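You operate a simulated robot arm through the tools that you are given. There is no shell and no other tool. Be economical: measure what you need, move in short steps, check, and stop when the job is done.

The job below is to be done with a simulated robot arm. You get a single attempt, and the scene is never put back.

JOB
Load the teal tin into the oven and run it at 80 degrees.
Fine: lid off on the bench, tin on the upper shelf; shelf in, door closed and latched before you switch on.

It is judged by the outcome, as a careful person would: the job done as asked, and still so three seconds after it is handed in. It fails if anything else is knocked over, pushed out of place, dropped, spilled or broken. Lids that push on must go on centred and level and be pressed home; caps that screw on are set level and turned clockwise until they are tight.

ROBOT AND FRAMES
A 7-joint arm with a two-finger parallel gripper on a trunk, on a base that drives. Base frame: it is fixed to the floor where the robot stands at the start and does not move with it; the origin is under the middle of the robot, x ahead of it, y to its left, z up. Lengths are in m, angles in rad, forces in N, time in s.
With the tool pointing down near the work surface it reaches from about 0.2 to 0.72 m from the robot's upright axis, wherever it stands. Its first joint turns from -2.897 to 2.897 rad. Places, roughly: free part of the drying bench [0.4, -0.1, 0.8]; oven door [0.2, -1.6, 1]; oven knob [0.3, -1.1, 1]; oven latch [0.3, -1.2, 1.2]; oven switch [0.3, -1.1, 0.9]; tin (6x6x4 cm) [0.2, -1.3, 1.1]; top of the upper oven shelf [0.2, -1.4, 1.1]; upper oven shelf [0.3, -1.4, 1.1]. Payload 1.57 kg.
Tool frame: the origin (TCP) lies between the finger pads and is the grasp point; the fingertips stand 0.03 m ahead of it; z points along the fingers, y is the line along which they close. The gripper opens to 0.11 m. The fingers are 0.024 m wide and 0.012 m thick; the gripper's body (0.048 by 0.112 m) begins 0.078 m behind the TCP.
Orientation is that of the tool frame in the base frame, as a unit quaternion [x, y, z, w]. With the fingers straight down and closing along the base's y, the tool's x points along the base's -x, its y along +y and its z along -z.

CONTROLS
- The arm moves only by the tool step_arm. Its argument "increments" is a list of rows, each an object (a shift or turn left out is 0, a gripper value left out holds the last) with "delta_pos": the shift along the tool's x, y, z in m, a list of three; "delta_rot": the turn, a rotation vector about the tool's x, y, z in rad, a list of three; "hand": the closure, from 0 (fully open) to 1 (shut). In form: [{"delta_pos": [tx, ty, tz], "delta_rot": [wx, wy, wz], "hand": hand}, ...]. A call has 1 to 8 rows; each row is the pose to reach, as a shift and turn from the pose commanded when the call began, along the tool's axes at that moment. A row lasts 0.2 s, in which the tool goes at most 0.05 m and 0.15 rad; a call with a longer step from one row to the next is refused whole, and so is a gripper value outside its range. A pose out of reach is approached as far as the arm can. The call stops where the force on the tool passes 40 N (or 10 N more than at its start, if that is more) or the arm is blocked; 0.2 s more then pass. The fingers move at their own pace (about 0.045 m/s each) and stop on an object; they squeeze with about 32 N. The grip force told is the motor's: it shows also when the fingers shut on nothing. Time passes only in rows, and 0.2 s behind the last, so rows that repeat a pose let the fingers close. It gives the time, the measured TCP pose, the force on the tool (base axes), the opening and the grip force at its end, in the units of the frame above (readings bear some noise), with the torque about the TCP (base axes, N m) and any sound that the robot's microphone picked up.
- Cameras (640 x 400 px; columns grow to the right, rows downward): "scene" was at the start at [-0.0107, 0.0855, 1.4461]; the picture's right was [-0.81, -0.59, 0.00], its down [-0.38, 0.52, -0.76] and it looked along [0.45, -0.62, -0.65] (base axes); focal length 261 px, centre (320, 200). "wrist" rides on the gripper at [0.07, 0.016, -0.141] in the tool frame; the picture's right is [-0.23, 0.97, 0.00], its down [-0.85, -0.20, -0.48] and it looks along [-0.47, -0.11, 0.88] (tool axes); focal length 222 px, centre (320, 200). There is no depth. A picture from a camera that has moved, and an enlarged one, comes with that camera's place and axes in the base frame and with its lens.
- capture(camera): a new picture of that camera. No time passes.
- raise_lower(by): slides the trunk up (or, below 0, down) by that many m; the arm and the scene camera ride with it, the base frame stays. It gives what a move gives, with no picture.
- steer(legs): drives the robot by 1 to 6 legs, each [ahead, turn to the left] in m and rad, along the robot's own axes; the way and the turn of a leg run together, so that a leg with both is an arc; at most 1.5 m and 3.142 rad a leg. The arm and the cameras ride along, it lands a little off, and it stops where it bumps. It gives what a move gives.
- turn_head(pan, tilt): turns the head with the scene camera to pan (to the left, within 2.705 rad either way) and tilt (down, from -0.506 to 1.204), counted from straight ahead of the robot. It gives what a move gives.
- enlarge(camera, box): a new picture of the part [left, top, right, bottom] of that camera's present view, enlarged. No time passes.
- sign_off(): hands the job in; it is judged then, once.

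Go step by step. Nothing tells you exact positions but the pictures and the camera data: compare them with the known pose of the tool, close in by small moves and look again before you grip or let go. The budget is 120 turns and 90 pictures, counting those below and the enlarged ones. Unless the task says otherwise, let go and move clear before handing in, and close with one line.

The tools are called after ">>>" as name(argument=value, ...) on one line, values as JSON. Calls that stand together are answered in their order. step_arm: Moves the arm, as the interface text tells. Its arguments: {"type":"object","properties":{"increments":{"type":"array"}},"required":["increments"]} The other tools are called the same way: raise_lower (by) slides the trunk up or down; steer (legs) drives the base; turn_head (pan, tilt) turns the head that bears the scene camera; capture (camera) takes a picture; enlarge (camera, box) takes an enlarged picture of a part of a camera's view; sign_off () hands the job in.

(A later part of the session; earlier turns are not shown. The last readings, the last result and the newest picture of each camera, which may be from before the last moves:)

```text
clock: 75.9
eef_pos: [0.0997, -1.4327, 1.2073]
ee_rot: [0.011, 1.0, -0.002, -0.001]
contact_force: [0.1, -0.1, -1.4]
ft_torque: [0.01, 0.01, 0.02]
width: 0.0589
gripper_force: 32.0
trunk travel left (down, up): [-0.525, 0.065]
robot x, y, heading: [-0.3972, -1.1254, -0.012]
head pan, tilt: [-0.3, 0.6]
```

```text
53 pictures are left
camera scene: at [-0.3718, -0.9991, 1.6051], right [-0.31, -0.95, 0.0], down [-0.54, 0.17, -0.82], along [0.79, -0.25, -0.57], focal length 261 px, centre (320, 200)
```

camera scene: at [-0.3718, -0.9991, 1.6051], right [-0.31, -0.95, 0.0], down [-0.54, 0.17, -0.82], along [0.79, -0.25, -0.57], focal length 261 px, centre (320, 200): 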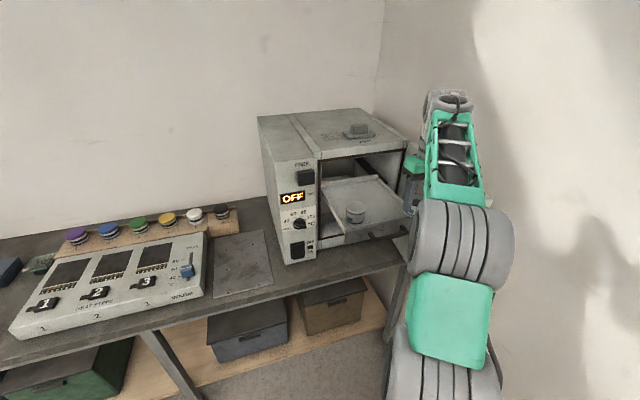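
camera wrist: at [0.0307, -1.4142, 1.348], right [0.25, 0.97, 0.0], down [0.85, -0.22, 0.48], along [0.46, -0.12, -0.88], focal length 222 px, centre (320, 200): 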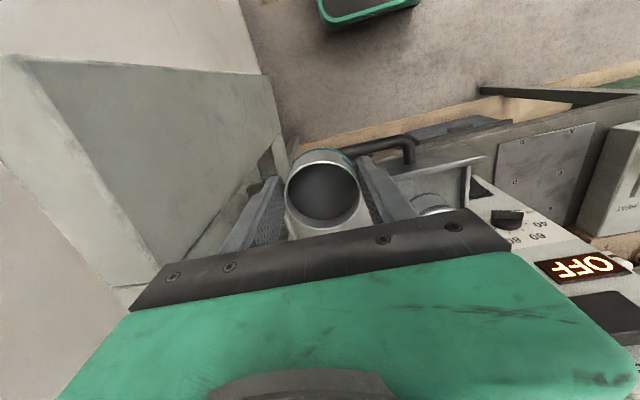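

The way to the empty half of the shelf is clear and the grey tin is well to the left. I'll drive 0.12 m ahead so the target comes within easy reach.

>>> steer(legs=[[0.12, 0]])

>>> capture(camera="wrist")

>>> capture(camera="scene")

```text
clock: 77.1
eef_pos: [0.2202, -1.4337, 1.2062]
ee_rot: [0.01, 1.0, -0.002, -0.002]
contact_force: [-0.3, -1.1, -1.5]
ft_torque: [-0.02, 0.03, 0.03]
width: 0.0591
gripper_force: 32.3
trunk travel left (down, up): [-0.525, 0.065]
robot x, y, heading: [-0.2781, -1.1302, -0.012]
head pan, tilt: [-0.3, 0.6]
```

```text
52 pictures are left
camera wrist: at [0.1517, -1.4142, 1.3478], right [0.25, 0.97, 0.0], down [0.85, -0.22, 0.48], along [0.46, -0.12, -0.88], focal length 222 px, centre (320, 200)
```

wrist: 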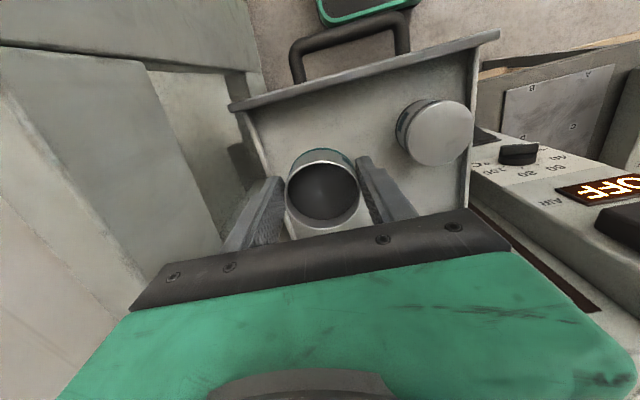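

```text
51 pictures are left
camera scene: at [-0.251, -0.9997, 1.605], right [-0.3, -0.95, 0.0], down [-0.54, 0.17, -0.82], along [0.79, -0.25, -0.57], focal length 261 px, centre (320, 200)
```

scene: 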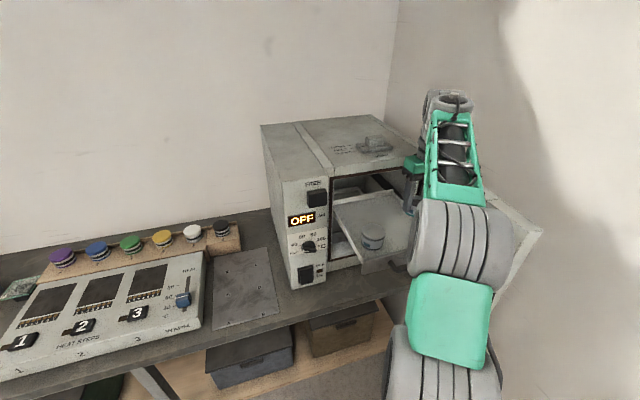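

Grey tin at (0.231, -1.31), shelf sides at y -1.25 and -1.505. I'll set the teal tin at (0.245, -1.425), expecting touch-down at TCP z ≈ 1.107.

>>> step_arm(increments=[{"delta_pos": [-0.025, 0.009, 0.0]}, {"delta_pos": [-0.025, 0.009, 0.04]}, {"delta_pos": [-0.025, 0.009, 0.07]}, {"delta_pos": [-0.025, 0.009, 0.087]}])

>>> step_arm(increments=[{"delta_pos": [0, 0, 0.003]}, {"delta_pos": [0, 0, 0.006]}, {"delta_pos": [0, 0, 0.009]}])

>>> capture(camera="wrist")

>>> enlarge(camera="scene", box=[330, 160, 450, 290])

```text
clock: 78.1
eef_pos: [0.2458, -1.4271, 1.1207]
ee_rot: [0.01, 1.0, -0.001, -0.001]
contact_force: [-0.3, 0.0, -1.6]
ft_torque: [0.02, 0.02, -0.02]
width: 0.059
gripper_force: 31.9
trunk travel left (down, up): [-0.525, 0.065]
robot x, y, heading: [-0.2725, -1.1288, -0.014]
head pan, tilt: [-0.3, 0.6]
```

```text
clock: 78.9
eef_pos: [0.2447, -1.4272, 1.1132]
ee_rot: [0.011, 1.0, -0.002, 0.002]
contact_force: [2.1, -7.1, 22.3]
ft_torque: [0.17, -0.31, 0.03]
width: 0.0593
gripper_force: 32.3
trunk travel left (down, up): [-0.525, 0.065]
robot x, y, heading: [-0.2794, -1.1332, -0.011]
head pan, tilt: [-0.3, 0.6]
```

```text
50 pictures are left
camera wrist: at [0.1739, -1.4066, 1.2547], right [0.25, 0.97, -0.01], down [0.85, -0.22, 0.48], along [0.47, -0.12, -0.88], focal length 222 px, centre (320, 200)
```

wrist: 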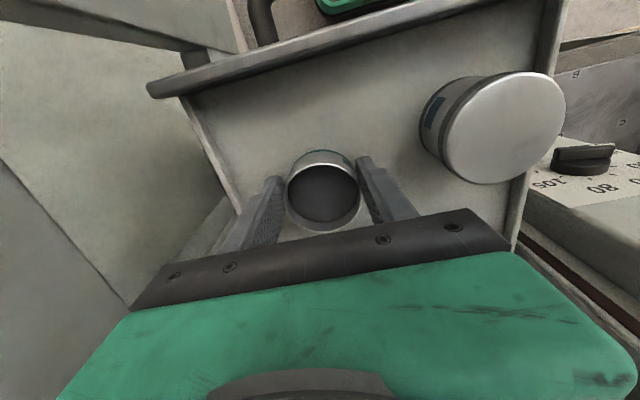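

```text
3.08 times, centred on (390, 225) of scene
camera zoom: at [-0.2534, -0.9996, 1.6054], right [-0.31, -0.95, 0.0], down [-0.54, 0.17, -0.83], along [0.79, -0.25, -0.56], focal length 803 px, centre (105, 123)
```

zoom: 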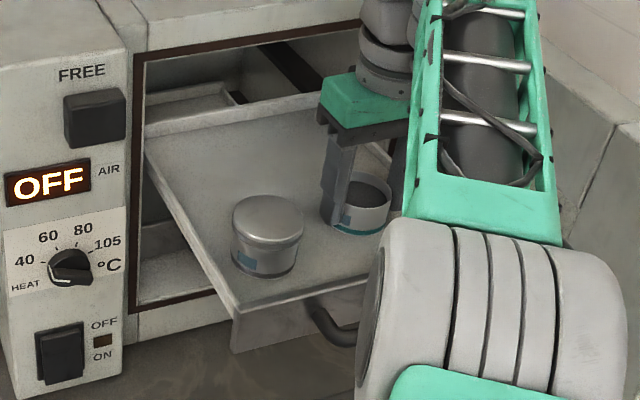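

The tin stands on the shelf. I'll ease the load, release and rise straight up.

>>> step_arm(increments=[{"delta_pos": [0, 0, -0.005]}, {"delta_pos": [0, 0, -0.005], "hand": 0.22}, {"delta_pos": [0, 0, -0.005]}, {"delta_pos": [0, 0, -0.005]}, {"delta_pos": [0, 0, -0.02]}, {"delta_pos": [0, 0, -0.06]}, {"delta_pos": [0, 0, -0.1]}])

>>> capture(camera="wrist")

>>> enlarge(camera="scene", box=[270, 110, 550, 290])

```text
clock: 80.5
eef_pos: [0.2453, -1.4245, 1.2089]
ee_rot: [0.01, 1.0, -0.001, -0.001]
contact_force: [-0.4, -1.3, 0.7]
ft_torque: [-0.02, -0.02, -0.02]
width: 0.0857
gripper_force: 0.1
trunk travel left (down, up): [-0.525, 0.065]
robot x, y, heading: [-0.2747, -1.1349, -0.015]
head pan, tilt: [-0.3, 0.6]
```

```text
48 pictures are left
camera wrist: at [0.1757, -1.406, 1.3512], right [0.25, 0.97, 0.0], down [0.85, -0.22, 0.48], along [0.46, -0.12, -0.88], focal length 222 px, centre (320, 200)
```

wrist: 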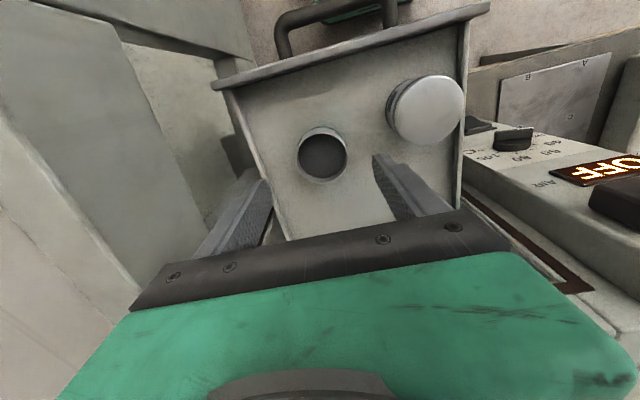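

```text
2.22 times, centred on (410, 200) of scene
camera zoom: at [-0.2522, -0.9997, 1.605], right [-0.3, -0.95, 0.0], down [-0.54, 0.17, -0.83], along [0.79, -0.25, -0.56], focal length 580 px, centre (120, 200)
```

zoom: 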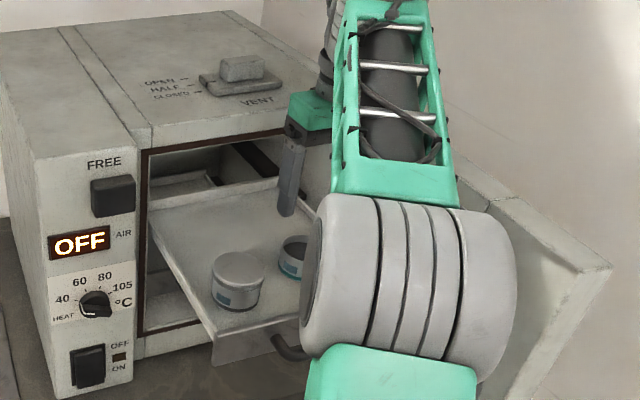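

The teal tin stands open beside the grey one on the shelf. Next I push the shelf home, for which the tool should point forward: I'll back off, shift toward the shelf's middle and shut the fingers.

>>> steer(legs=[[-0.17, 0]])

>>> step_arm(increments=[{"delta_pos": [0, 0.04, 0], "hand": 1}, {"delta_pos": [0, 0.08, 0]}, {"delta_pos": [0, 0.12, 0]}])

>>> step_arm(increments=[{"delta_rot": [0, -0.14, 0]}, {"delta_rot": [0, -0.28, 0]}, {"delta_rot": [0, -0.42, 0]}, {"delta_rot": [0, -0.56, 0]}])

>>> capture(camera="scene")

```text
clock: 82.0
eef_pos: [0.0739, -1.4252, 1.2111]
ee_rot: [0.011, 1.0, -0.002, 0.0]
contact_force: [-0.1, 0.4, 0.3]
ft_torque: [0.04, -0.03, -0.02]
width: 0.0857
gripper_force: 0.2
trunk travel left (down, up): [-0.525, 0.065]
robot x, y, heading: [-0.4485, -1.1275, -0.016]
head pan, tilt: [-0.3, 0.6]
```

```text
clock: 82.8
eef_pos: [0.0773, -1.3046, 1.2109]
ee_rot: [0.011, 1.0, -0.002, -0.001]
contact_force: [-0.1, -0.8, 0.7]
ft_torque: [0.03, -0.02, 0.01]
width: 0.0156
gripper_force: 0.7
trunk travel left (down, up): [-0.525, 0.065]
robot x, y, heading: [-0.4455, -1.1307, -0.01]
head pan, tilt: [-0.3, 0.6]
```

```text
clock: 83.8
eef_pos: [0.0764, -1.3048, 1.2112]
ee_rot: [0.01, 0.961, -0.004, 0.276]
contact_force: [-0.8, -0.3, -1.0]
ft_torque: [0.0, -0.01, -0.03]
width: 0.0
gripper_force: 21.2
trunk travel left (down, up): [-0.525, 0.065]
robot x, y, heading: [-0.4471, -1.1296, -0.011]
head pan, tilt: [-0.3, 0.6]
```

```text
46 pictures are left
camera scene: at [-0.4221, -0.9976, 1.605], right [-0.31, -0.95, 0.0], down [-0.54, 0.17, -0.83], along [0.79, -0.25, -0.56], focal length 261 px, centre (320, 200)
```

scene: 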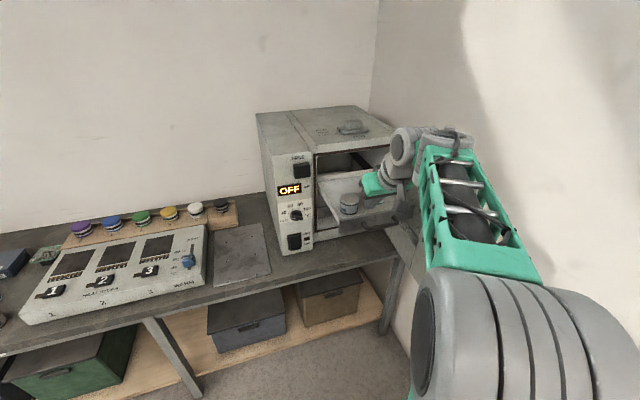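

Tilting goes well. I'll continue until the fingers point nearly straight ahead.

>>> step_arm(increments=[{"delta_rot": [0, -0.14, 0]}, {"delta_rot": [0, -0.28, 0]}, {"delta_rot": [0, -0.42, 0]}, {"delta_rot": [0, -0.56, 0]}, {"delta_rot": [0, -0.7, 0]}, {"delta_rot": [0, -0.84, 0]}, {"delta_rot": [0, -0.97, 0]}])

>>> capture(camera="scene")

>>> capture(camera="wrist")

```text
clock: 85.4
eef_pos: [0.0771, -1.3044, 1.2099]
ee_rot: [0.007, 0.721, -0.008, 0.692]
contact_force: [-0.5, 0.0, -0.3]
ft_torque: [0.01, 0.0, 0.04]
width: 0.0001
gripper_force: 21.4
trunk travel left (down, up): [-0.525, 0.065]
robot x, y, heading: [-0.4442, -1.1315, -0.011]
head pan, tilt: [-0.3, 0.6]
```

```text
45 pictures are left
camera scene: at [-0.4216, -0.998, 1.6051], right [-0.31, -0.95, 0.0], down [-0.54, 0.17, -0.83], along [0.79, -0.25, -0.57], focal length 261 px, centre (320, 200)
```

scene: 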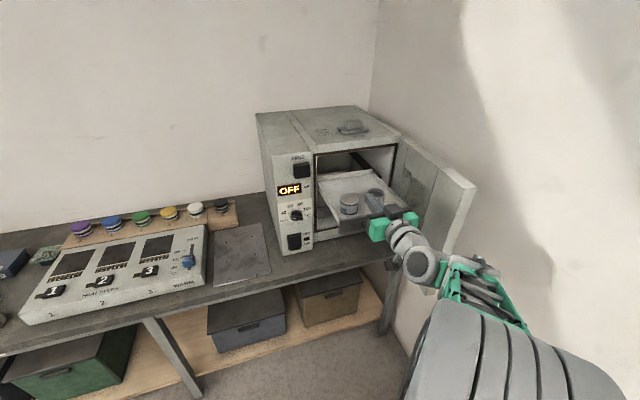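

```text
44 pictures are left
camera wrist: at [-0.0672, -1.2844, 1.1461], right [0.03, 0.97, 0.22], down [-0.45, -0.19, 0.87], along [0.89, -0.13, 0.43], focal length 222 px, centre (320, 200)
```

wrist: 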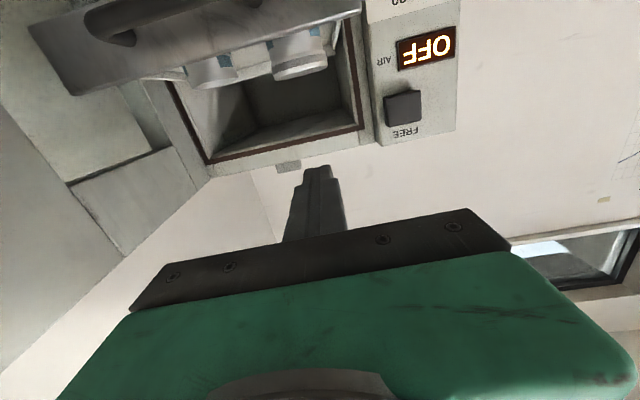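

The arm now leaves a clear view. I'll enlarge the oven to fix the positions of handle, door, knob and latch.

>>> enlarge(camera="scene", box=[310, 140, 490, 260])

>>> enlarge(camera="scene", box=[255, 140, 345, 260])

```text
3.33 times, centred on (400, 200) of scene
camera zoom: at [-0.4216, -0.998, 1.6051], right [-0.31, -0.95, 0.0], down [-0.54, 0.17, -0.83], along [0.79, -0.25, -0.57], focal length 870 px, centre (53, 200)
```

zoom: 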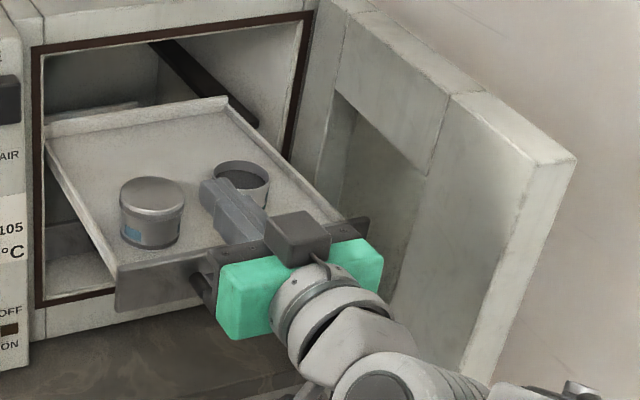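

```text
3.33 times, centred on (300, 200) of scene
camera zoom: at [-0.4216, -0.998, 1.6051], right [-0.31, -0.95, 0.0], down [-0.54, 0.17, -0.83], along [0.79, -0.25, -0.57], focal length 870 px, centre (387, 200)
```

zoom: 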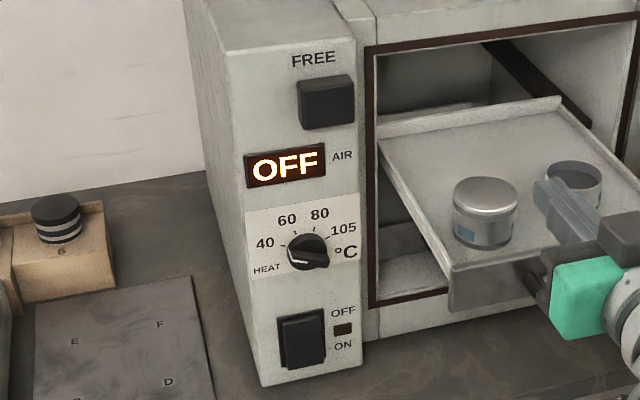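

Shelf front plate: x ≈ 0.155, z 1.05–1.104, with the handle between y -1.32 and -1.44. I'll lower the closed fingers in front of the flat part of the plate, left of the handle.

>>> step_arm(increments=[{"delta_pos": [0.0, 0.01, -0.022]}, {"delta_pos": [0.045, 0.0205, -0.022]}, {"delta_pos": [0.09, 0.0205, -0.022]}, {"delta_pos": [0.1328, 0.0205, -0.022]}])

>>> enlarge(camera="scene", box=[310, 140, 490, 260])

>>> capture(camera="wrist")

```text
clock: 86.4
eef_pos: [0.0494, -1.2846, 1.0802]
ee_rot: [0.007, 0.722, -0.009, 0.692]
contact_force: [0.0, -0.6, 0.3]
ft_torque: [-0.02, -0.01, -0.01]
width: 0.0
gripper_force: 21.1
trunk travel left (down, up): [-0.525, 0.065]
robot x, y, heading: [-0.4476, -1.1259, -0.014]
head pan, tilt: [-0.3, 0.6]
```

```text
3.33 times, centred on (400, 200) of scene
camera zoom: at [-0.4217, -0.9979, 1.6051], right [-0.31, -0.95, 0.0], down [-0.54, 0.17, -0.83], along [0.79, -0.25, -0.56], focal length 870 px, centre (53, 200)
```

zoom: 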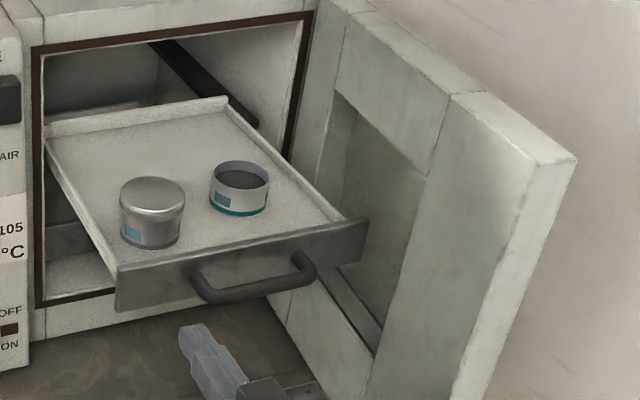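

```text
40 pictures are left
camera wrist: at [-0.0944, -1.265, 1.0158], right [0.03, 0.97, 0.22], down [-0.45, -0.19, 0.88], along [0.89, -0.13, 0.43], focal length 222 px, centre (320, 200)
```

wrist: 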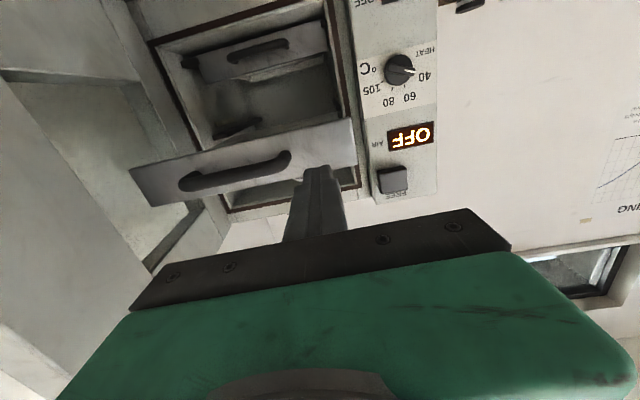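

The fingers face the flat of the plate, clear of the handle post. I'll approach and begin pushing slowly.

>>> step_arm(increments=[{"delta_pos": [-0.0008, 0.0004, 0.02]}, {"delta_pos": [-0.0016, 0.0008, 0.04]}, {"delta_pos": [-0.0025, 0.0013, 0.06]}, {"delta_pos": [-0.0028, 0.0014, 0.068]}, {"delta_pos": [-0.003, 0.0015, 0.074]}, {"delta_pos": [-0.0033, 0.0016, 0.08]}, {"delta_pos": [-0.0035, 0.0018, 0.086]}, {"delta_pos": [-0.0038, 0.0019, 0.092]}])

>>> step_arm(increments=[{"delta_pos": [-0.0003, 0.0002, 0.008]}, {"delta_pos": [-0.0007, 0.0003, 0.016]}, {"delta_pos": [-0.001, 0.0005, 0.024]}, {"delta_pos": [-0.0013, 0.0007, 0.032]}, {"delta_pos": [-0.0016, 0.0008, 0.04]}, {"delta_pos": [-0.002, 0.001, 0.048]}, {"delta_pos": [-0.0023, 0.0012, 0.056]}, {"delta_pos": [-0.0026, 0.0013, 0.064]}])

>>> enlarge(camera="scene", box=[310, 140, 490, 260])

```text
clock: 88.2
eef_pos: [0.1437, -1.2829, 1.0783]
ee_rot: [0.007, 0.722, -0.008, 0.691]
contact_force: [-0.9, -1.6, 0.9]
ft_torque: [-0.01, 0.01, 0.01]
width: 0.0
gripper_force: 21.7
trunk travel left (down, up): [-0.525, 0.065]
robot x, y, heading: [-0.4463, -1.1274, -0.012]
head pan, tilt: [-0.3, 0.6]
```

```text
clock: 90.0
eef_pos: [0.2059, -1.2843, 1.0774]
ee_rot: [0.008, 0.722, -0.01, 0.691]
contact_force: [0.2, 0.6, 0.4]
ft_torque: [0.04, -0.03, 0.0]
width: 0.0
gripper_force: 22.0
trunk travel left (down, up): [-0.525, 0.065]
robot x, y, heading: [-0.4445, -1.1284, -0.008]
head pan, tilt: [-0.3, 0.6]
```

```text
3.33 times, centred on (400, 200) of scene
camera zoom: at [-0.4217, -0.9979, 1.605], right [-0.31, -0.95, 0.0], down [-0.54, 0.17, -0.83], along [0.79, -0.25, -0.56], focal length 870 px, centre (53, 200)
```

zoom: 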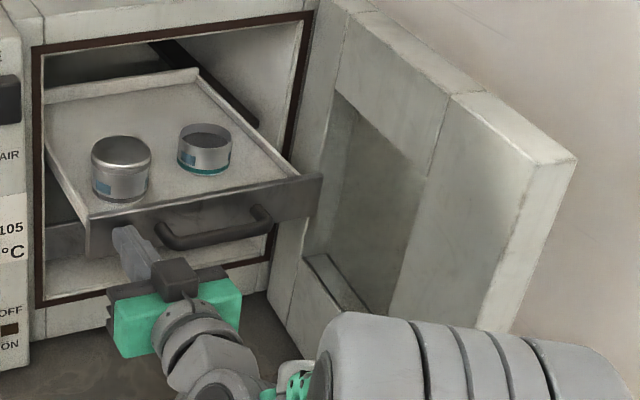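

The shelf is sliding in smoothly with both tins upright. I'll keep pushing.

>>> step_arm(increments=[{"delta_pos": [-0.0003, 0.0002, 0.008]}, {"delta_pos": [-0.0007, 0.0003, 0.016]}, {"delta_pos": [-0.001, 0.0005, 0.024]}, {"delta_pos": [-0.0013, 0.0007, 0.032]}, {"delta_pos": [-0.0016, 0.0008, 0.04]}, {"delta_pos": [-0.002, 0.001, 0.048]}, {"delta_pos": [-0.0023, 0.0012, 0.056]}, {"delta_pos": [-0.0026, 0.0013, 0.064]}])

>>> step_arm(increments=[{"delta_pos": [-0.0003, 0.0002, 0.007]}, {"delta_pos": [-0.0006, 0.0003, 0.014]}, {"delta_pos": [-0.0009, 0.0005, 0.021]}, {"delta_pos": [-0.0012, 0.0006, 0.028]}, {"delta_pos": [-0.0015, 0.0008, 0.035]}])

>>> enlarge(camera="scene", box=[310, 140, 490, 260])

```text
clock: 91.8
eef_pos: [0.2687, -1.2842, 1.077]
ee_rot: [0.008, 0.723, -0.01, 0.691]
contact_force: [-0.4, 0.4, -0.1]
ft_torque: [0.04, -0.04, -0.02]
width: 0.0
gripper_force: 21.7
trunk travel left (down, up): [-0.525, 0.065]
robot x, y, heading: [-0.4449, -1.13, -0.01]
head pan, tilt: [-0.3, 0.6]
```

```text
clock: 93.0
eef_pos: [0.3066, -1.2843, 1.0773]
ee_rot: [0.007, 0.722, -0.009, 0.692]
contact_force: [-0.2, -1.0, -0.1]
ft_torque: [0.01, -0.03, 0.04]
width: 0.0
gripper_force: 21.1
trunk travel left (down, up): [-0.525, 0.065]
robot x, y, heading: [-0.4471, -1.1275, -0.016]
head pan, tilt: [-0.3, 0.6]
```

```text
3.33 times, centred on (400, 200) of scene
camera zoom: at [-0.4217, -0.9978, 1.6051], right [-0.31, -0.95, 0.0], down [-0.54, 0.17, -0.83], along [0.79, -0.25, -0.56], focal length 870 px, centre (53, 200)
```

zoom: 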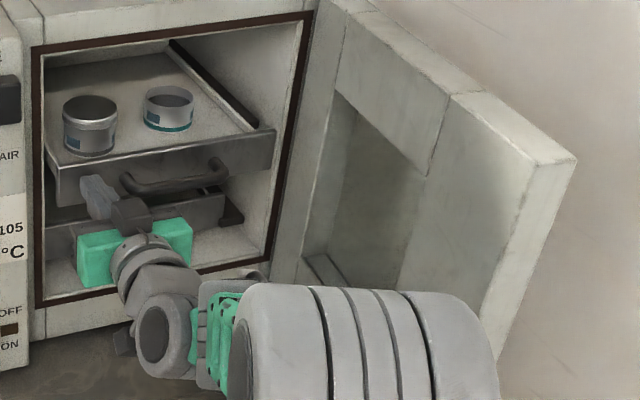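

>>> step_arm(increments=[{"delta_pos": [-0.0003, 0.0002, 0.006]}, {"delta_pos": [-0.0005, 0.0003, 0.012]}, {"delta_pos": [-0.0008, 0.0004, 0.018]}, {"delta_pos": [-0.001, 0.0005, 0.024]}, {"delta_pos": [-0.0013, 0.0006, 0.03]}, {"delta_pos": [-0.0015, 0.0008, 0.036]}, {"delta_pos": [-0.0018, 0.0009, 0.042]}, {"delta_pos": [-0.002, 0.001, 0.048]}])

>>> enlarge(camera="scene", box=[310, 140, 490, 260])

```text
clock: 94.8
eef_pos: [0.3529, -1.2848, 1.0775]
ee_rot: [0.007, 0.722, -0.009, 0.692]
contact_force: [-0.8, -0.1, 1.3]
ft_torque: [-0.03, 0.01, 0.0]
width: 0.0
gripper_force: 21.6
trunk travel left (down, up): [-0.525, 0.065]
robot x, y, heading: [-0.4464, -1.1297, -0.012]
head pan, tilt: [-0.3, 0.6]
```

```text
3.33 times, centred on (400, 200) of scene
camera zoom: at [-0.4217, -0.9978, 1.605], right [-0.31, -0.95, 0.0], down [-0.54, 0.17, -0.83], along [0.79, -0.25, -0.56], focal length 870 px, centre (53, 200)
```

zoom: 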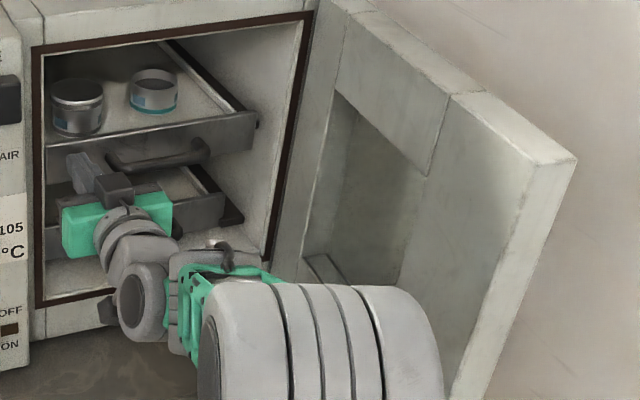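

>>> step_arm(increments=[{"delta_pos": [-0.0003, 0.0002, 0.006]}, {"delta_pos": [-0.0005, 0.0003, 0.012]}, {"delta_pos": [-0.0008, 0.0004, 0.018]}, {"delta_pos": [-0.001, 0.0005, 0.024]}, {"delta_pos": [-0.0013, 0.0006, 0.03]}, {"delta_pos": [-0.0015, 0.0008, 0.036]}])

>>> enlarge(camera="scene", box=[310, 140, 490, 260])

```text
clock: 96.2
eef_pos: [0.3886, -1.2829, 1.0781]
ee_rot: [0.007, 0.722, -0.008, 0.692]
contact_force: [0.3, 0.1, -0.9]
ft_torque: [0.0, -0.01, -0.02]
width: 0.0
gripper_force: 21.3
trunk travel left (down, up): [-0.525, 0.065]
robot x, y, heading: [-0.449, -1.126, -0.01]
head pan, tilt: [-0.3, 0.6]
```

```text
3.33 times, centred on (400, 200) of scene
camera zoom: at [-0.4218, -0.9979, 1.605], right [-0.31, -0.95, 0.0], down [-0.54, 0.17, -0.83], along [0.79, -0.25, -0.56], focal length 870 px, centre (53, 200)
```

zoom: 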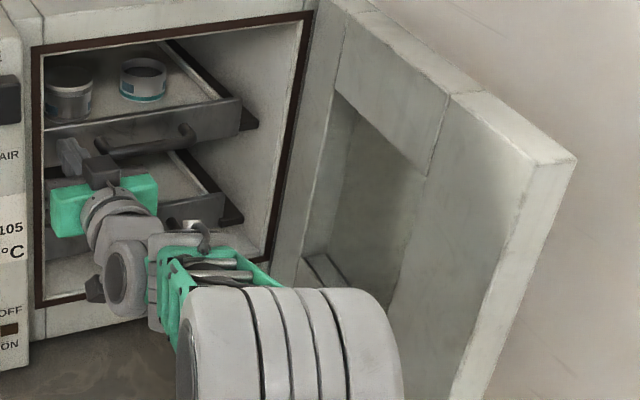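

The plate is now nearly level with the lower shelf's. A few more small pushes until it stops.

>>> step_arm(increments=[{"delta_pos": [-0.0002, 0.0001, 0.003]}, {"delta_pos": [-0.0003, 0.0002, 0.006]}, {"delta_pos": [-0.0004, 0.0002, 0.009]}, {"delta_pos": [-0.0005, 0.0003, 0.012]}])

>>> enlarge(camera="scene", box=[310, 140, 400, 230])

```text
clock: 97.2
eef_pos: [0.3996, -1.2835, 1.0791]
ee_rot: [0.006, 0.722, -0.008, 0.692]
contact_force: [-4.0, 0.0, -0.2]
ft_torque: [0.01, -0.03, 0.03]
width: 0.0001
gripper_force: 21.6
trunk travel left (down, up): [-0.525, 0.065]
robot x, y, heading: [-0.4485, -1.1255, -0.011]
head pan, tilt: [-0.3, 0.6]
```

```text
4.44 times, centred on (355, 185) of scene
camera zoom: at [-0.4223, -0.9977, 1.6051], right [-0.31, -0.95, 0.0], down [-0.54, 0.17, -0.83], along [0.79, -0.25, -0.56], focal length 1160 px, centre (164, 267)
```

zoom: 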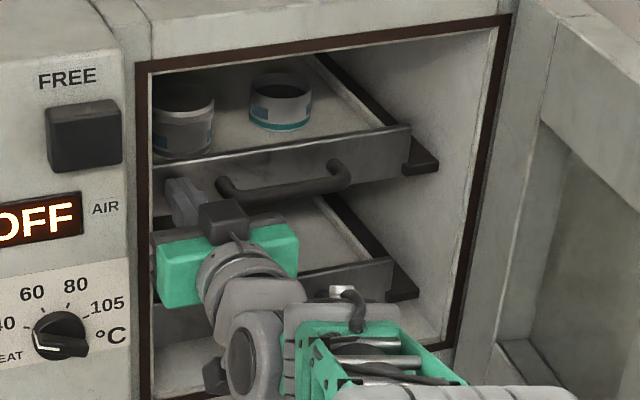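

>>> step_arm(increments=[{"delta_pos": [-0.0002, 0.0001, 0.003]}, {"delta_pos": [-0.0003, 0.0002, 0.006]}])

```text
clock: 97.8
eef_pos: [0.4009, -1.2828, 1.078]
ee_rot: [0.007, 0.722, -0.009, 0.691]
contact_force: [-30.9, 5.0, 5.4]
ft_torque: [-0.15, -0.49, 0.21]
width: 0.0001
gripper_force: 21.2
trunk travel left (down, up): [-0.525, 0.065]
robot x, y, heading: [-0.4509, -1.1303, -0.012]
head pan, tilt: [-0.3, 0.6]
stopped in row 2: the force on the tool passed its limit at 44 N (the readings are from after the stop); the commanded pose is now the measured one
```

The shelf is at its stop (the push now meets 31 N). I'll retreat straight back and study the door.

>>> step_arm(increments=[{"delta_pos": [0, 0, -0.04]}, {"delta_pos": [0, 0, -0.08]}, {"delta_pos": [0, 0, -0.12]}, {"delta_pos": [0, 0, -0.16]}, {"delta_pos": [0, 0, -0.2]}, {"delta_pos": [0, 0, -0.24]}, {"delta_pos": [0, 0, -0.28]}, {"delta_pos": [0, 0, -0.32]}])

>>> turn_head(pan=-0.6, tilt=0.6)

>>> capture(camera="scene")

```text
clock: 99.6
eef_pos: [0.084, -1.2745, 1.0898]
ee_rot: [0.007, 0.723, -0.008, 0.69]
contact_force: [0.1, 0.3, 0.2]
ft_torque: [0.0, -0.01, -0.01]
width: 0.0003
gripper_force: 21.2
trunk travel left (down, up): [-0.525, 0.065]
robot x, y, heading: [-0.4463, -1.1263, -0.015]
head pan, tilt: [-0.3, 0.6]
```

```text
clock: 100.4
eef_pos: [0.0861, -1.2752, 1.09]
ee_rot: [0.007, 0.724, -0.009, 0.689]
contact_force: [0.4, 0.3, 0.4]
ft_torque: [-0.01, 0.0, -0.02]
width: 0.0
gripper_force: 21.4
trunk travel left (down, up): [-0.525, 0.065]
robot x, y, heading: [-0.4473, -1.1226, -0.017]
head pan, tilt: [-0.6, 0.6]
```

```text
34 pictures are left
camera scene: at [-0.4341, -1.0214, 1.605], right [-0.57, -0.82, 0.0], down [-0.46, 0.32, -0.83], along [0.68, -0.47, -0.56], focal length 261 px, centre (320, 200)
```

scene: 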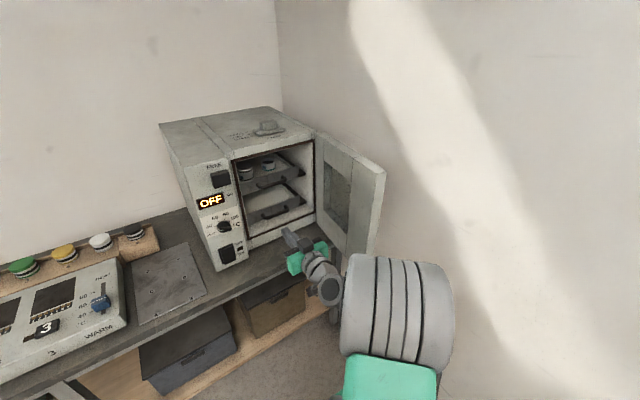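

>>> enlarge(camera="scene", box=[280, 110, 420, 270])

>>> enlarge(camera="scene", box=[190, 140, 290, 280])

```text
2.50 times, centred on (350, 190) of scene
camera zoom: at [-0.4341, -1.0214, 1.605], right [-0.57, -0.82, 0.0], down [-0.46, 0.32, -0.83], along [0.68, -0.47, -0.56], focal length 653 px, centre (245, 225)
```

zoom: 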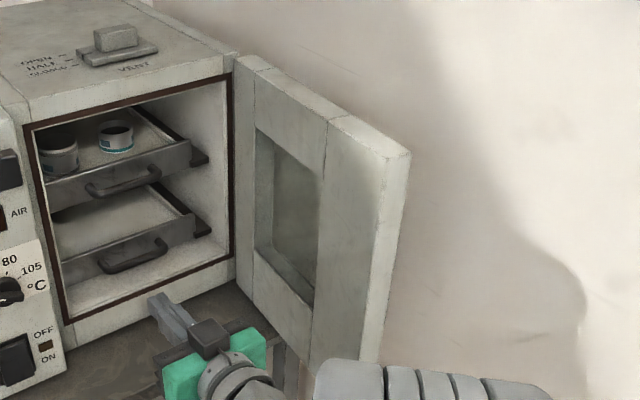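

```text
2.86 times, centred on (240, 210) of scene
camera zoom: at [-0.4341, -1.0214, 1.605], right [-0.57, -0.82, 0.0], down [-0.46, 0.32, -0.83], along [0.68, -0.47, -0.56], focal length 746 px, centre (549, 171)
```

zoom: 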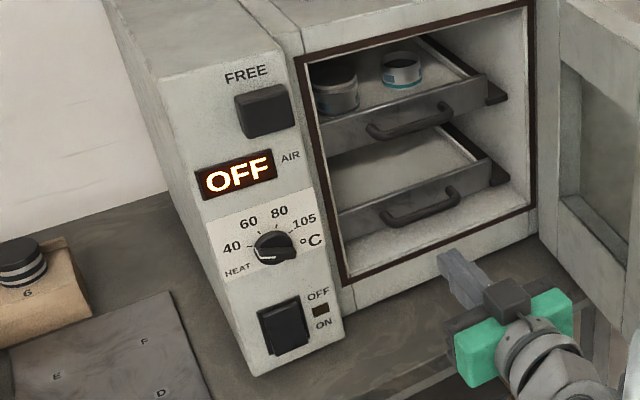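

Door: hinge near (0.37, -1.565), free edge near (0, -1.51 to -1.545), top at z 1.26, opened about 81°. I'll raise the trunk, turn the tool down again, then go round the free edge to push from the outer face.

>>> raise_lower(by=0.06)

>>> step_arm(increments=[{"delta_pos": [-0.01, 0, -0.01], "delta_rot": [0, 0.14, 0]}, {"delta_pos": [-0.02, 0, -0.02], "delta_rot": [0, 0.28, 0]}, {"delta_pos": [-0.03, 0, -0.03], "delta_rot": [0, 0.42, 0]}, {"delta_pos": [-0.04, 0, -0.04], "delta_rot": [0, 0.56, 0]}, {"delta_pos": [-0.05, 0, -0.05], "delta_rot": [0, 0.7, 0]}, {"delta_pos": [-0.06, 0, -0.06], "delta_rot": [0, 0.84, 0]}, {"delta_pos": [-0.07, 0, -0.07], "delta_rot": [0, 0.98, 0]}, {"delta_pos": [-0.08, 0, -0.08], "delta_rot": [0, 1.12, 0]}])

>>> step_arm(increments=[{"delta_rot": [0, 0.14, 0]}, {"delta_rot": [0, 0.28, 0]}, {"delta_rot": [0, 0.4, 0]}])

```text
clock: 101.4
eef_pos: [0.0852, -1.2745, 1.1497]
ee_rot: [0.009, 0.725, -0.01, 0.689]
contact_force: [0.4, -0.3, 0.9]
ft_torque: [0.01, 0.02, -0.02]
width: 0.0
gripper_force: 21.9
trunk travel left (down, up): [-0.585, 0.005]
robot x, y, heading: [-0.4475, -1.1298, -0.017]
head pan, tilt: [-0.6, 0.6]
```

```text
clock: 103.2
eef_pos: [0.0092, -1.273, 1.2329]
ee_rot: [0.011, 0.98, -0.003, 0.197]
contact_force: [0.3, -0.3, 0.5]
ft_torque: [-0.03, -0.02, -0.01]
width: 0.0003
gripper_force: 21.1
trunk travel left (down, up): [-0.585, 0.005]
robot x, y, heading: [-0.4485, -1.1261, -0.014]
head pan, tilt: [-0.6, 0.6]
```

```text
clock: 104.0
eef_pos: [0.0099, -1.2738, 1.2331]
ee_rot: [0.012, 1.0, -0.001, 0.0]
contact_force: [0.0, 0.0, 0.5]
ft_torque: [0.0, 0.0, 0.02]
width: 0.0001
gripper_force: 21.6
trunk travel left (down, up): [-0.585, 0.005]
robot x, y, heading: [-0.4484, -1.1293, -0.014]
head pan, tilt: [-0.6, 0.6]
```

>>> step_arm(increments=[{"delta_pos": [0.021, -0.036, 0]}, {"delta_pos": [0.042, -0.072, 0]}, {"delta_pos": [0.063, -0.108, 0]}, {"delta_pos": [0.084, -0.144, 0]}, {"delta_pos": [0.106, -0.18, 0]}])

>>> capture(camera="wrist")

```text
clock: 105.2
eef_pos: [-0.1019, -1.4516, 1.2341]
ee_rot: [0.011, 1.0, -0.001, 0.001]
contact_force: [0.3, 0.0, 0.1]
ft_torque: [-0.03, -0.01, 0.0]
width: 0.0
gripper_force: 21.1
trunk travel left (down, up): [-0.585, 0.005]
robot x, y, heading: [-0.4511, -1.1293, -0.017]
head pan, tilt: [-0.6, 0.6]
```

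```text
31 pictures are left
camera wrist: at [-0.1704, -1.4328, 1.3756], right [0.25, 0.97, 0.0], down [0.85, -0.22, 0.48], along [0.47, -0.12, -0.88], focal length 222 px, centre (320, 200)
```

wrist: 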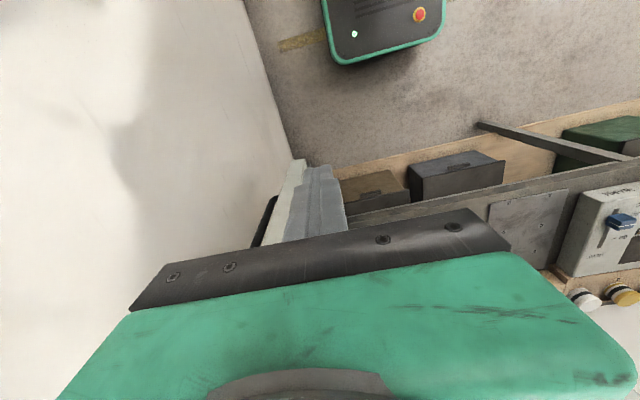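

The room wall is close at y ≈ -1.71, so instead of going behind the door I'll let the open fingers straddle its free edge from above and pull with the outer finger. First open, shift to y -1.515, then look.

>>> step_arm(increments=[{"delta_pos": [0, -0.021, 0], "hand": 0}, {"delta_pos": [0, -0.042, 0]}, {"delta_pos": [0, -0.063, 0]}, {"delta_pos": [0, -0.063, 0]}, {"delta_pos": [0, -0.063, 0]}, {"delta_pos": [0, -0.063, 0]}, {"delta_pos": [0, -0.063, 0]}])

>>> capture(camera="wrist")

>>> enlarge(camera="scene", box=[280, 80, 480, 240])

```text
clock: 106.8
eef_pos: [-0.1001, -1.5149, 1.2348]
ee_rot: [0.012, 1.0, -0.001, 0.001]
contact_force: [0.2, -0.8, -0.4]
ft_torque: [-0.01, 0.02, 0.03]
width: 0.1097
gripper_force: 0.1
trunk travel left (down, up): [-0.585, 0.005]
robot x, y, heading: [-0.4474, -1.1274, -0.01]
head pan, tilt: [-0.6, 0.6]
```

```text
30 pictures are left
camera wrist: at [-0.1703, -1.4948, 1.3751], right [0.25, 0.97, 0.0], down [0.85, -0.22, 0.48], along [0.47, -0.12, -0.88], focal length 222 px, centre (320, 200)
```

wrist: 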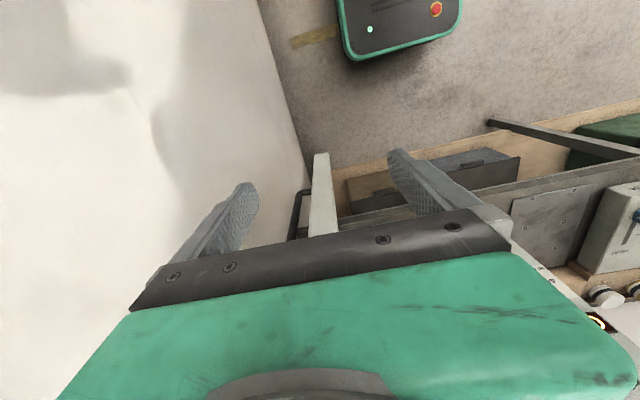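

```text
2.50 times, centred on (380, 160) of scene
camera zoom: at [-0.4341, -1.0214, 1.665], right [-0.57, -0.82, 0.0], down [-0.46, 0.32, -0.83], along [0.68, -0.47, -0.56], focal length 653 px, centre (170, 300)
```

zoom: 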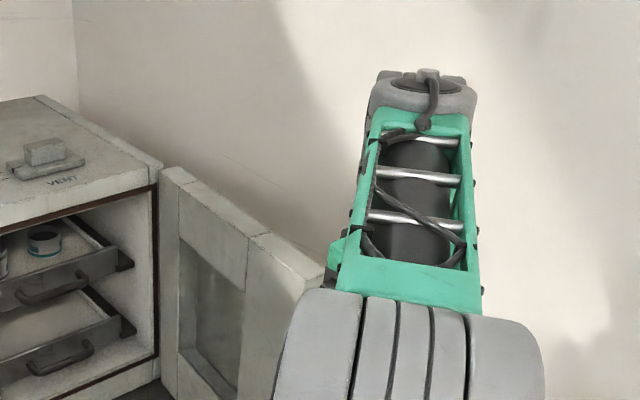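

The door's edge lies between the open fingers. I'll drive forward so the fingers straddle it.

>>> steer(legs=[[0.15, 0]])

>>> capture(camera="wrist")

```text
clock: 108.1
eef_pos: [0.051, -1.5145, 1.233]
ee_rot: [0.011, 1.0, 0.0, 0.001]
contact_force: [-0.3, -0.1, 0.0]
ft_torque: [-0.02, 0.0, -0.01]
width: 0.1101
gripper_force: 0.1
trunk travel left (down, up): [-0.585, 0.005]
robot x, y, heading: [-0.3001, -1.1301, -0.013]
head pan, tilt: [-0.6, 0.6]
```

```text
28 pictures are left
camera wrist: at [-0.0195, -1.4965, 1.3747], right [0.25, 0.97, 0.0], down [0.85, -0.22, 0.48], along [0.47, -0.12, -0.88], focal length 222 px, centre (320, 200)
```

wrist: 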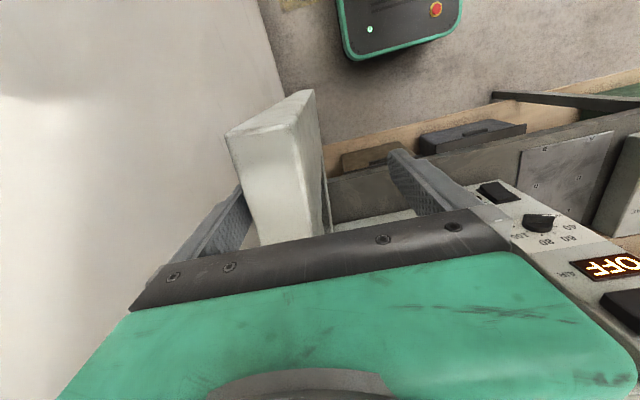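

The door now stands between the fingers. I'll draw it round slowly along its arc.

>>> step_arm(increments=[{"delta_pos": [-0.003, 0.015, 0]}, {"delta_pos": [-0.005, 0.03, 0]}, {"delta_pos": [-0.007, 0.046, 0]}, {"delta_pos": [-0.0092, 0.06, 0]}, {"delta_pos": [-0.0114, 0.0728, 0]}, {"delta_pos": [-0.016, 0.09, 0]}, {"delta_pos": [-0.0205, 0.108, 0]}, {"delta_pos": [-0.0252, 0.126, 0]}])

>>> step_arm(increments=[{"delta_pos": [-0.0055, 0.0125, 0]}, {"delta_pos": [-0.0113, 0.025, 0]}, {"delta_pos": [-0.017, 0.037, 0]}, {"delta_pos": [-0.023, 0.049, 0]}, {"delta_pos": [-0.03, 0.06, 0]}, {"delta_pos": [-0.038, 0.071, 0]}, {"delta_pos": [-0.046, 0.082, 0]}, {"delta_pos": [-0.054, 0.093, 0]}])

>>> capture(camera="wrist")

>>> enlarge(camera="scene", box=[180, 80, 440, 280])

```text
clock: 109.9
eef_pos: [0.0778, -1.3901, 1.2342]
ee_rot: [0.012, 1.0, -0.001, 0.001]
contact_force: [-0.4, 0.4, -0.8]
ft_torque: [0.01, -0.01, -0.03]
width: 0.11
gripper_force: 0.1
trunk travel left (down, up): [-0.585, 0.005]
robot x, y, heading: [-0.2987, -1.1307, -0.009]
head pan, tilt: [-0.6, 0.6]
```

```text
clock: 111.7
eef_pos: [0.1346, -1.2978, 1.2338]
ee_rot: [0.012, 1.0, -0.001, 0.001]
contact_force: [-0.5, 0.4, -0.2]
ft_torque: [-0.01, -0.01, 0.01]
width: 0.1099
gripper_force: 0.0
trunk travel left (down, up): [-0.585, 0.005]
robot x, y, heading: [-0.3015, -1.1322, -0.007]
head pan, tilt: [-0.6, 0.6]
```

```text
27 pictures are left
camera wrist: at [0.0636, -1.2782, 1.3747], right [0.25, 0.97, 0.0], down [0.85, -0.22, 0.48], along [0.47, -0.12, -0.88], focal length 222 px, centre (320, 200)
```

wrist: 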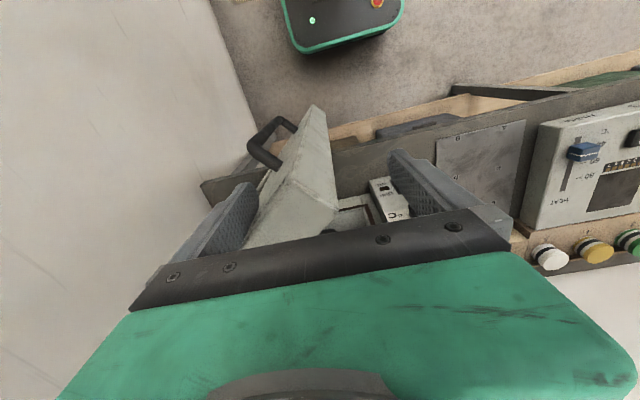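

```text
2.00 times, centred on (310, 180) of scene
camera zoom: at [-0.2844, -1.023, 1.665], right [-0.57, -0.82, 0.0], down [-0.46, 0.32, -0.83], along [0.68, -0.47, -0.56], focal length 522 px, centre (340, 240)
```

zoom: 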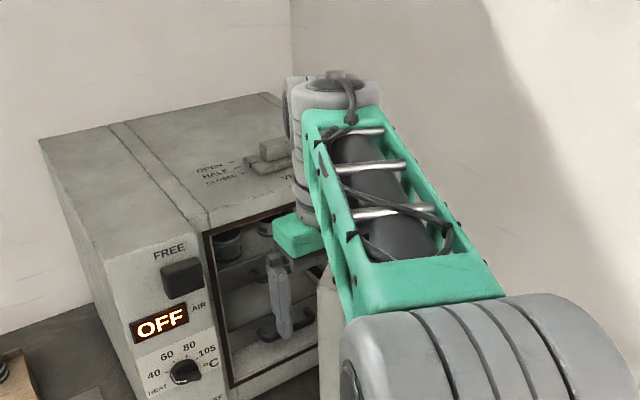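

The door has come to about 40°. I'll lift the hand out over its top, step back outside it and shut the fingers for the final push.

>>> step_arm(increments=[{"delta_pos": [0.003, 0.006, -0.02]}, {"delta_pos": [0.003, 0.006, -0.04]}, {"delta_pos": [0.003, 0.006, -0.06]}, {"delta_pos": [0.003, 0.006, -0.075]}])

>>> step_arm(increments=[{"delta_pos": [0.03, -0.025, 0], "hand": 1}, {"delta_pos": [0.06, -0.05, 0]}, {"delta_pos": [0.09, -0.075, 0]}, {"delta_pos": [0.09, -0.075, 0]}, {"delta_pos": [0.09, -0.075, 0]}, {"delta_pos": [0.09, -0.075, 0.03]}, {"delta_pos": [0.09, -0.075, 0.06]}, {"delta_pos": [0.09, -0.075, 0.08]}])

>>> capture(camera="wrist")

```text
clock: 112.7
eef_pos: [0.1299, -1.2932, 1.3081]
ee_rot: [0.01, 1.0, -0.001, 0.001]
contact_force: [-0.3, -0.2, -0.9]
ft_torque: [0.0, 0.0, 0.02]
width: 0.1103
gripper_force: 0.1
trunk travel left (down, up): [-0.585, 0.005]
robot x, y, heading: [-0.3016, -1.1286, -0.012]
head pan, tilt: [-0.6, 0.6]
```

```text
clock: 114.5
eef_pos: [0.0393, -1.3662, 1.2294]
ee_rot: [0.011, 1.0, -0.001, 0.001]
contact_force: [0.9, -0.5, 0.7]
ft_torque: [0.0, -0.02, -0.01]
width: 0.0002
gripper_force: 21.1
trunk travel left (down, up): [-0.585, 0.005]
robot x, y, heading: [-0.2993, -1.1264, -0.011]
head pan, tilt: [-0.6, 0.6]
```

```text
25 pictures are left
camera wrist: at [-0.0301, -1.3461, 1.3704], right [0.25, 0.97, 0.0], down [0.85, -0.22, 0.48], along [0.47, -0.12, -0.88], focal length 222 px, centre (320, 200)
```

wrist: 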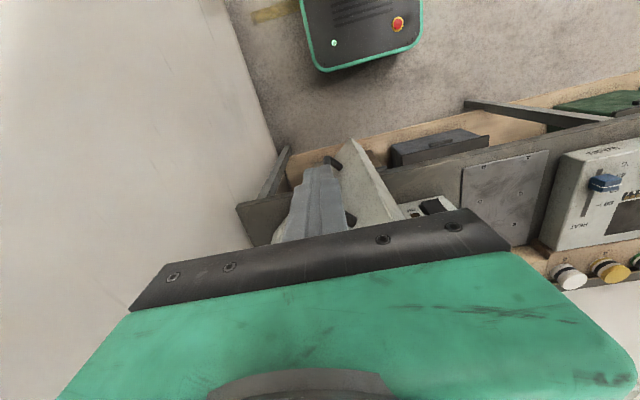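

The closed fingers are outside the door. I'll push it round towards the oven along its arc.

>>> step_arm(increments=[{"delta_pos": [-0.03, 0.004, 0]}, {"delta_pos": [-0.065, 0.008, 0]}, {"delta_pos": [-0.0958, 0.011, 0]}, {"delta_pos": [-0.109, 0.024, 0]}, {"delta_pos": [-0.122, 0.037, 0]}, {"delta_pos": [-0.134, 0.05, 0]}, {"delta_pos": [-0.149, 0.06, 0]}, {"delta_pos": [-0.164, 0.071, 0]}])

>>> step_arm(increments=[{"delta_pos": [-0.015, 0.01, 0]}, {"delta_pos": [-0.031, 0.018, 0]}, {"delta_pos": [-0.048, 0.026, 0]}, {"delta_pos": [-0.06, 0.031, 0]}, {"delta_pos": [-0.07, 0.035, 0]}, {"delta_pos": [-0.08, 0.039, 0]}])

>>> capture(camera="scene")

```text
clock: 116.3
eef_pos: [0.2041, -1.299, 1.2274]
ee_rot: [0.012, 1.0, -0.001, 0.001]
contact_force: [-1.2, -0.2, 0.4]
ft_torque: [-0.01, 0.0, 0.03]
width: 0.0
gripper_force: 21.2
trunk travel left (down, up): [-0.585, 0.005]
robot x, y, heading: [-0.2978, -1.1327, -0.011]
head pan, tilt: [-0.6, 0.6]
```

```text
clock: 117.7
eef_pos: [0.2853, -1.2614, 1.227]
ee_rot: [0.01, 1.0, -0.001, 0.001]
contact_force: [0.3, 0.3, 0.2]
ft_torque: [-0.03, 0.0, 0.0]
width: 0.0
gripper_force: 21.3
trunk travel left (down, up): [-0.585, 0.005]
robot x, y, heading: [-0.3028, -1.1312, -0.013]
head pan, tilt: [-0.6, 0.6]
```

```text
24 pictures are left
camera scene: at [-0.2842, -1.0231, 1.665], right [-0.57, -0.82, 0.0], down [-0.46, 0.32, -0.83], along [0.68, -0.47, -0.56], focal length 261 px, centre (320, 200)
```

scene: 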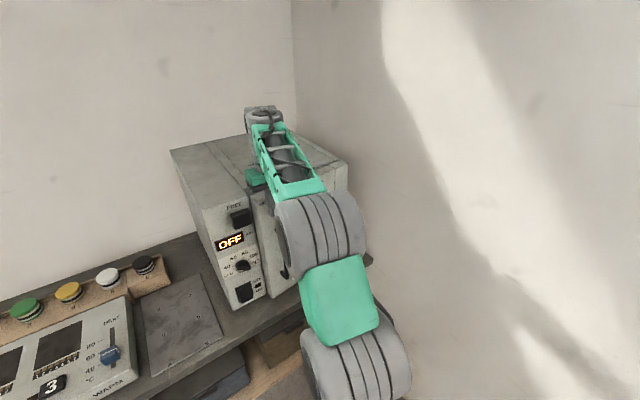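

Nearly shut. I'll go on in small steps until it seats.

>>> step_arm(increments=[{"delta_pos": [-0.008, 0.002, 0]}, {"delta_pos": [-0.016, 0.004, 0]}, {"delta_pos": [-0.024, 0.006, 0]}, {"delta_pos": [-0.032, 0.008, 0]}])

>>> enlarge(camera="scene", box=[160, 120, 360, 310])

```text
clock: 118.7
eef_pos: [0.3181, -1.2524, 1.2295]
ee_rot: [0.011, 1.0, -0.001, 0.002]
contact_force: [0.6, 0.2, 0.2]
ft_torque: [-0.01, -0.01, 0.03]
width: 0.0
gripper_force: 21.4
trunk travel left (down, up): [-0.585, 0.005]
robot x, y, heading: [-0.2995, -1.1248, -0.015]
head pan, tilt: [-0.6, 0.6]
```

```text
2.11 times, centred on (260, 215) of scene
camera zoom: at [-0.2842, -1.0232, 1.665], right [-0.57, -0.82, 0.0], down [-0.46, 0.32, -0.82], along [0.68, -0.47, -0.57], focal length 550 px, centre (446, 168)
```

zoom: 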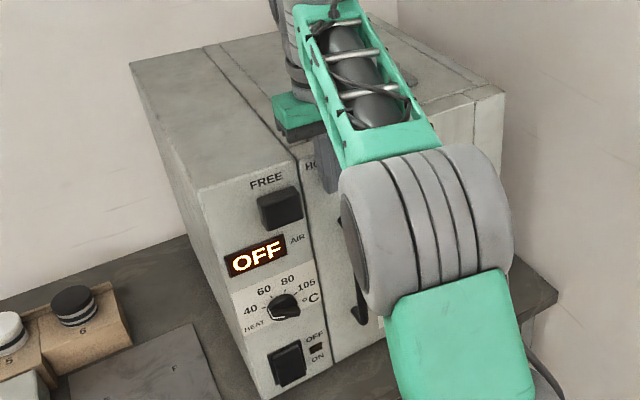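

The door looks about shut, and a "HOLD" mark on it shows the latch slides right onto the door. I'll push on until I feel the stop.

>>> step_arm(increments=[{"delta_pos": [-0.003, 0, 0]}, {"delta_pos": [-0.006, 0, 0]}, {"delta_pos": [-0.009, 0, 0]}, {"delta_pos": [-0.012, 0, 0]}, {"delta_pos": [-0.015, 0, 0]}])

```text
clock: 119.7
eef_pos: [0.3198, -1.2521, 1.2284]
ee_rot: [0.01, 1.0, 0.0, -0.005]
contact_force: [-19.8, 3.1, 3.7]
ft_torque: [0.01, -0.65, 0.31]
width: 0.0001
gripper_force: 20.8
trunk travel left (down, up): [-0.585, 0.005]
robot x, y, heading: [-0.298, -1.1267, -0.013]
head pan, tilt: [-0.6, 0.6]
stopped in row 4: the force on the tool passed its limit at 43 N (the readings are from after the stop); the commanded pose is now the measured one
```

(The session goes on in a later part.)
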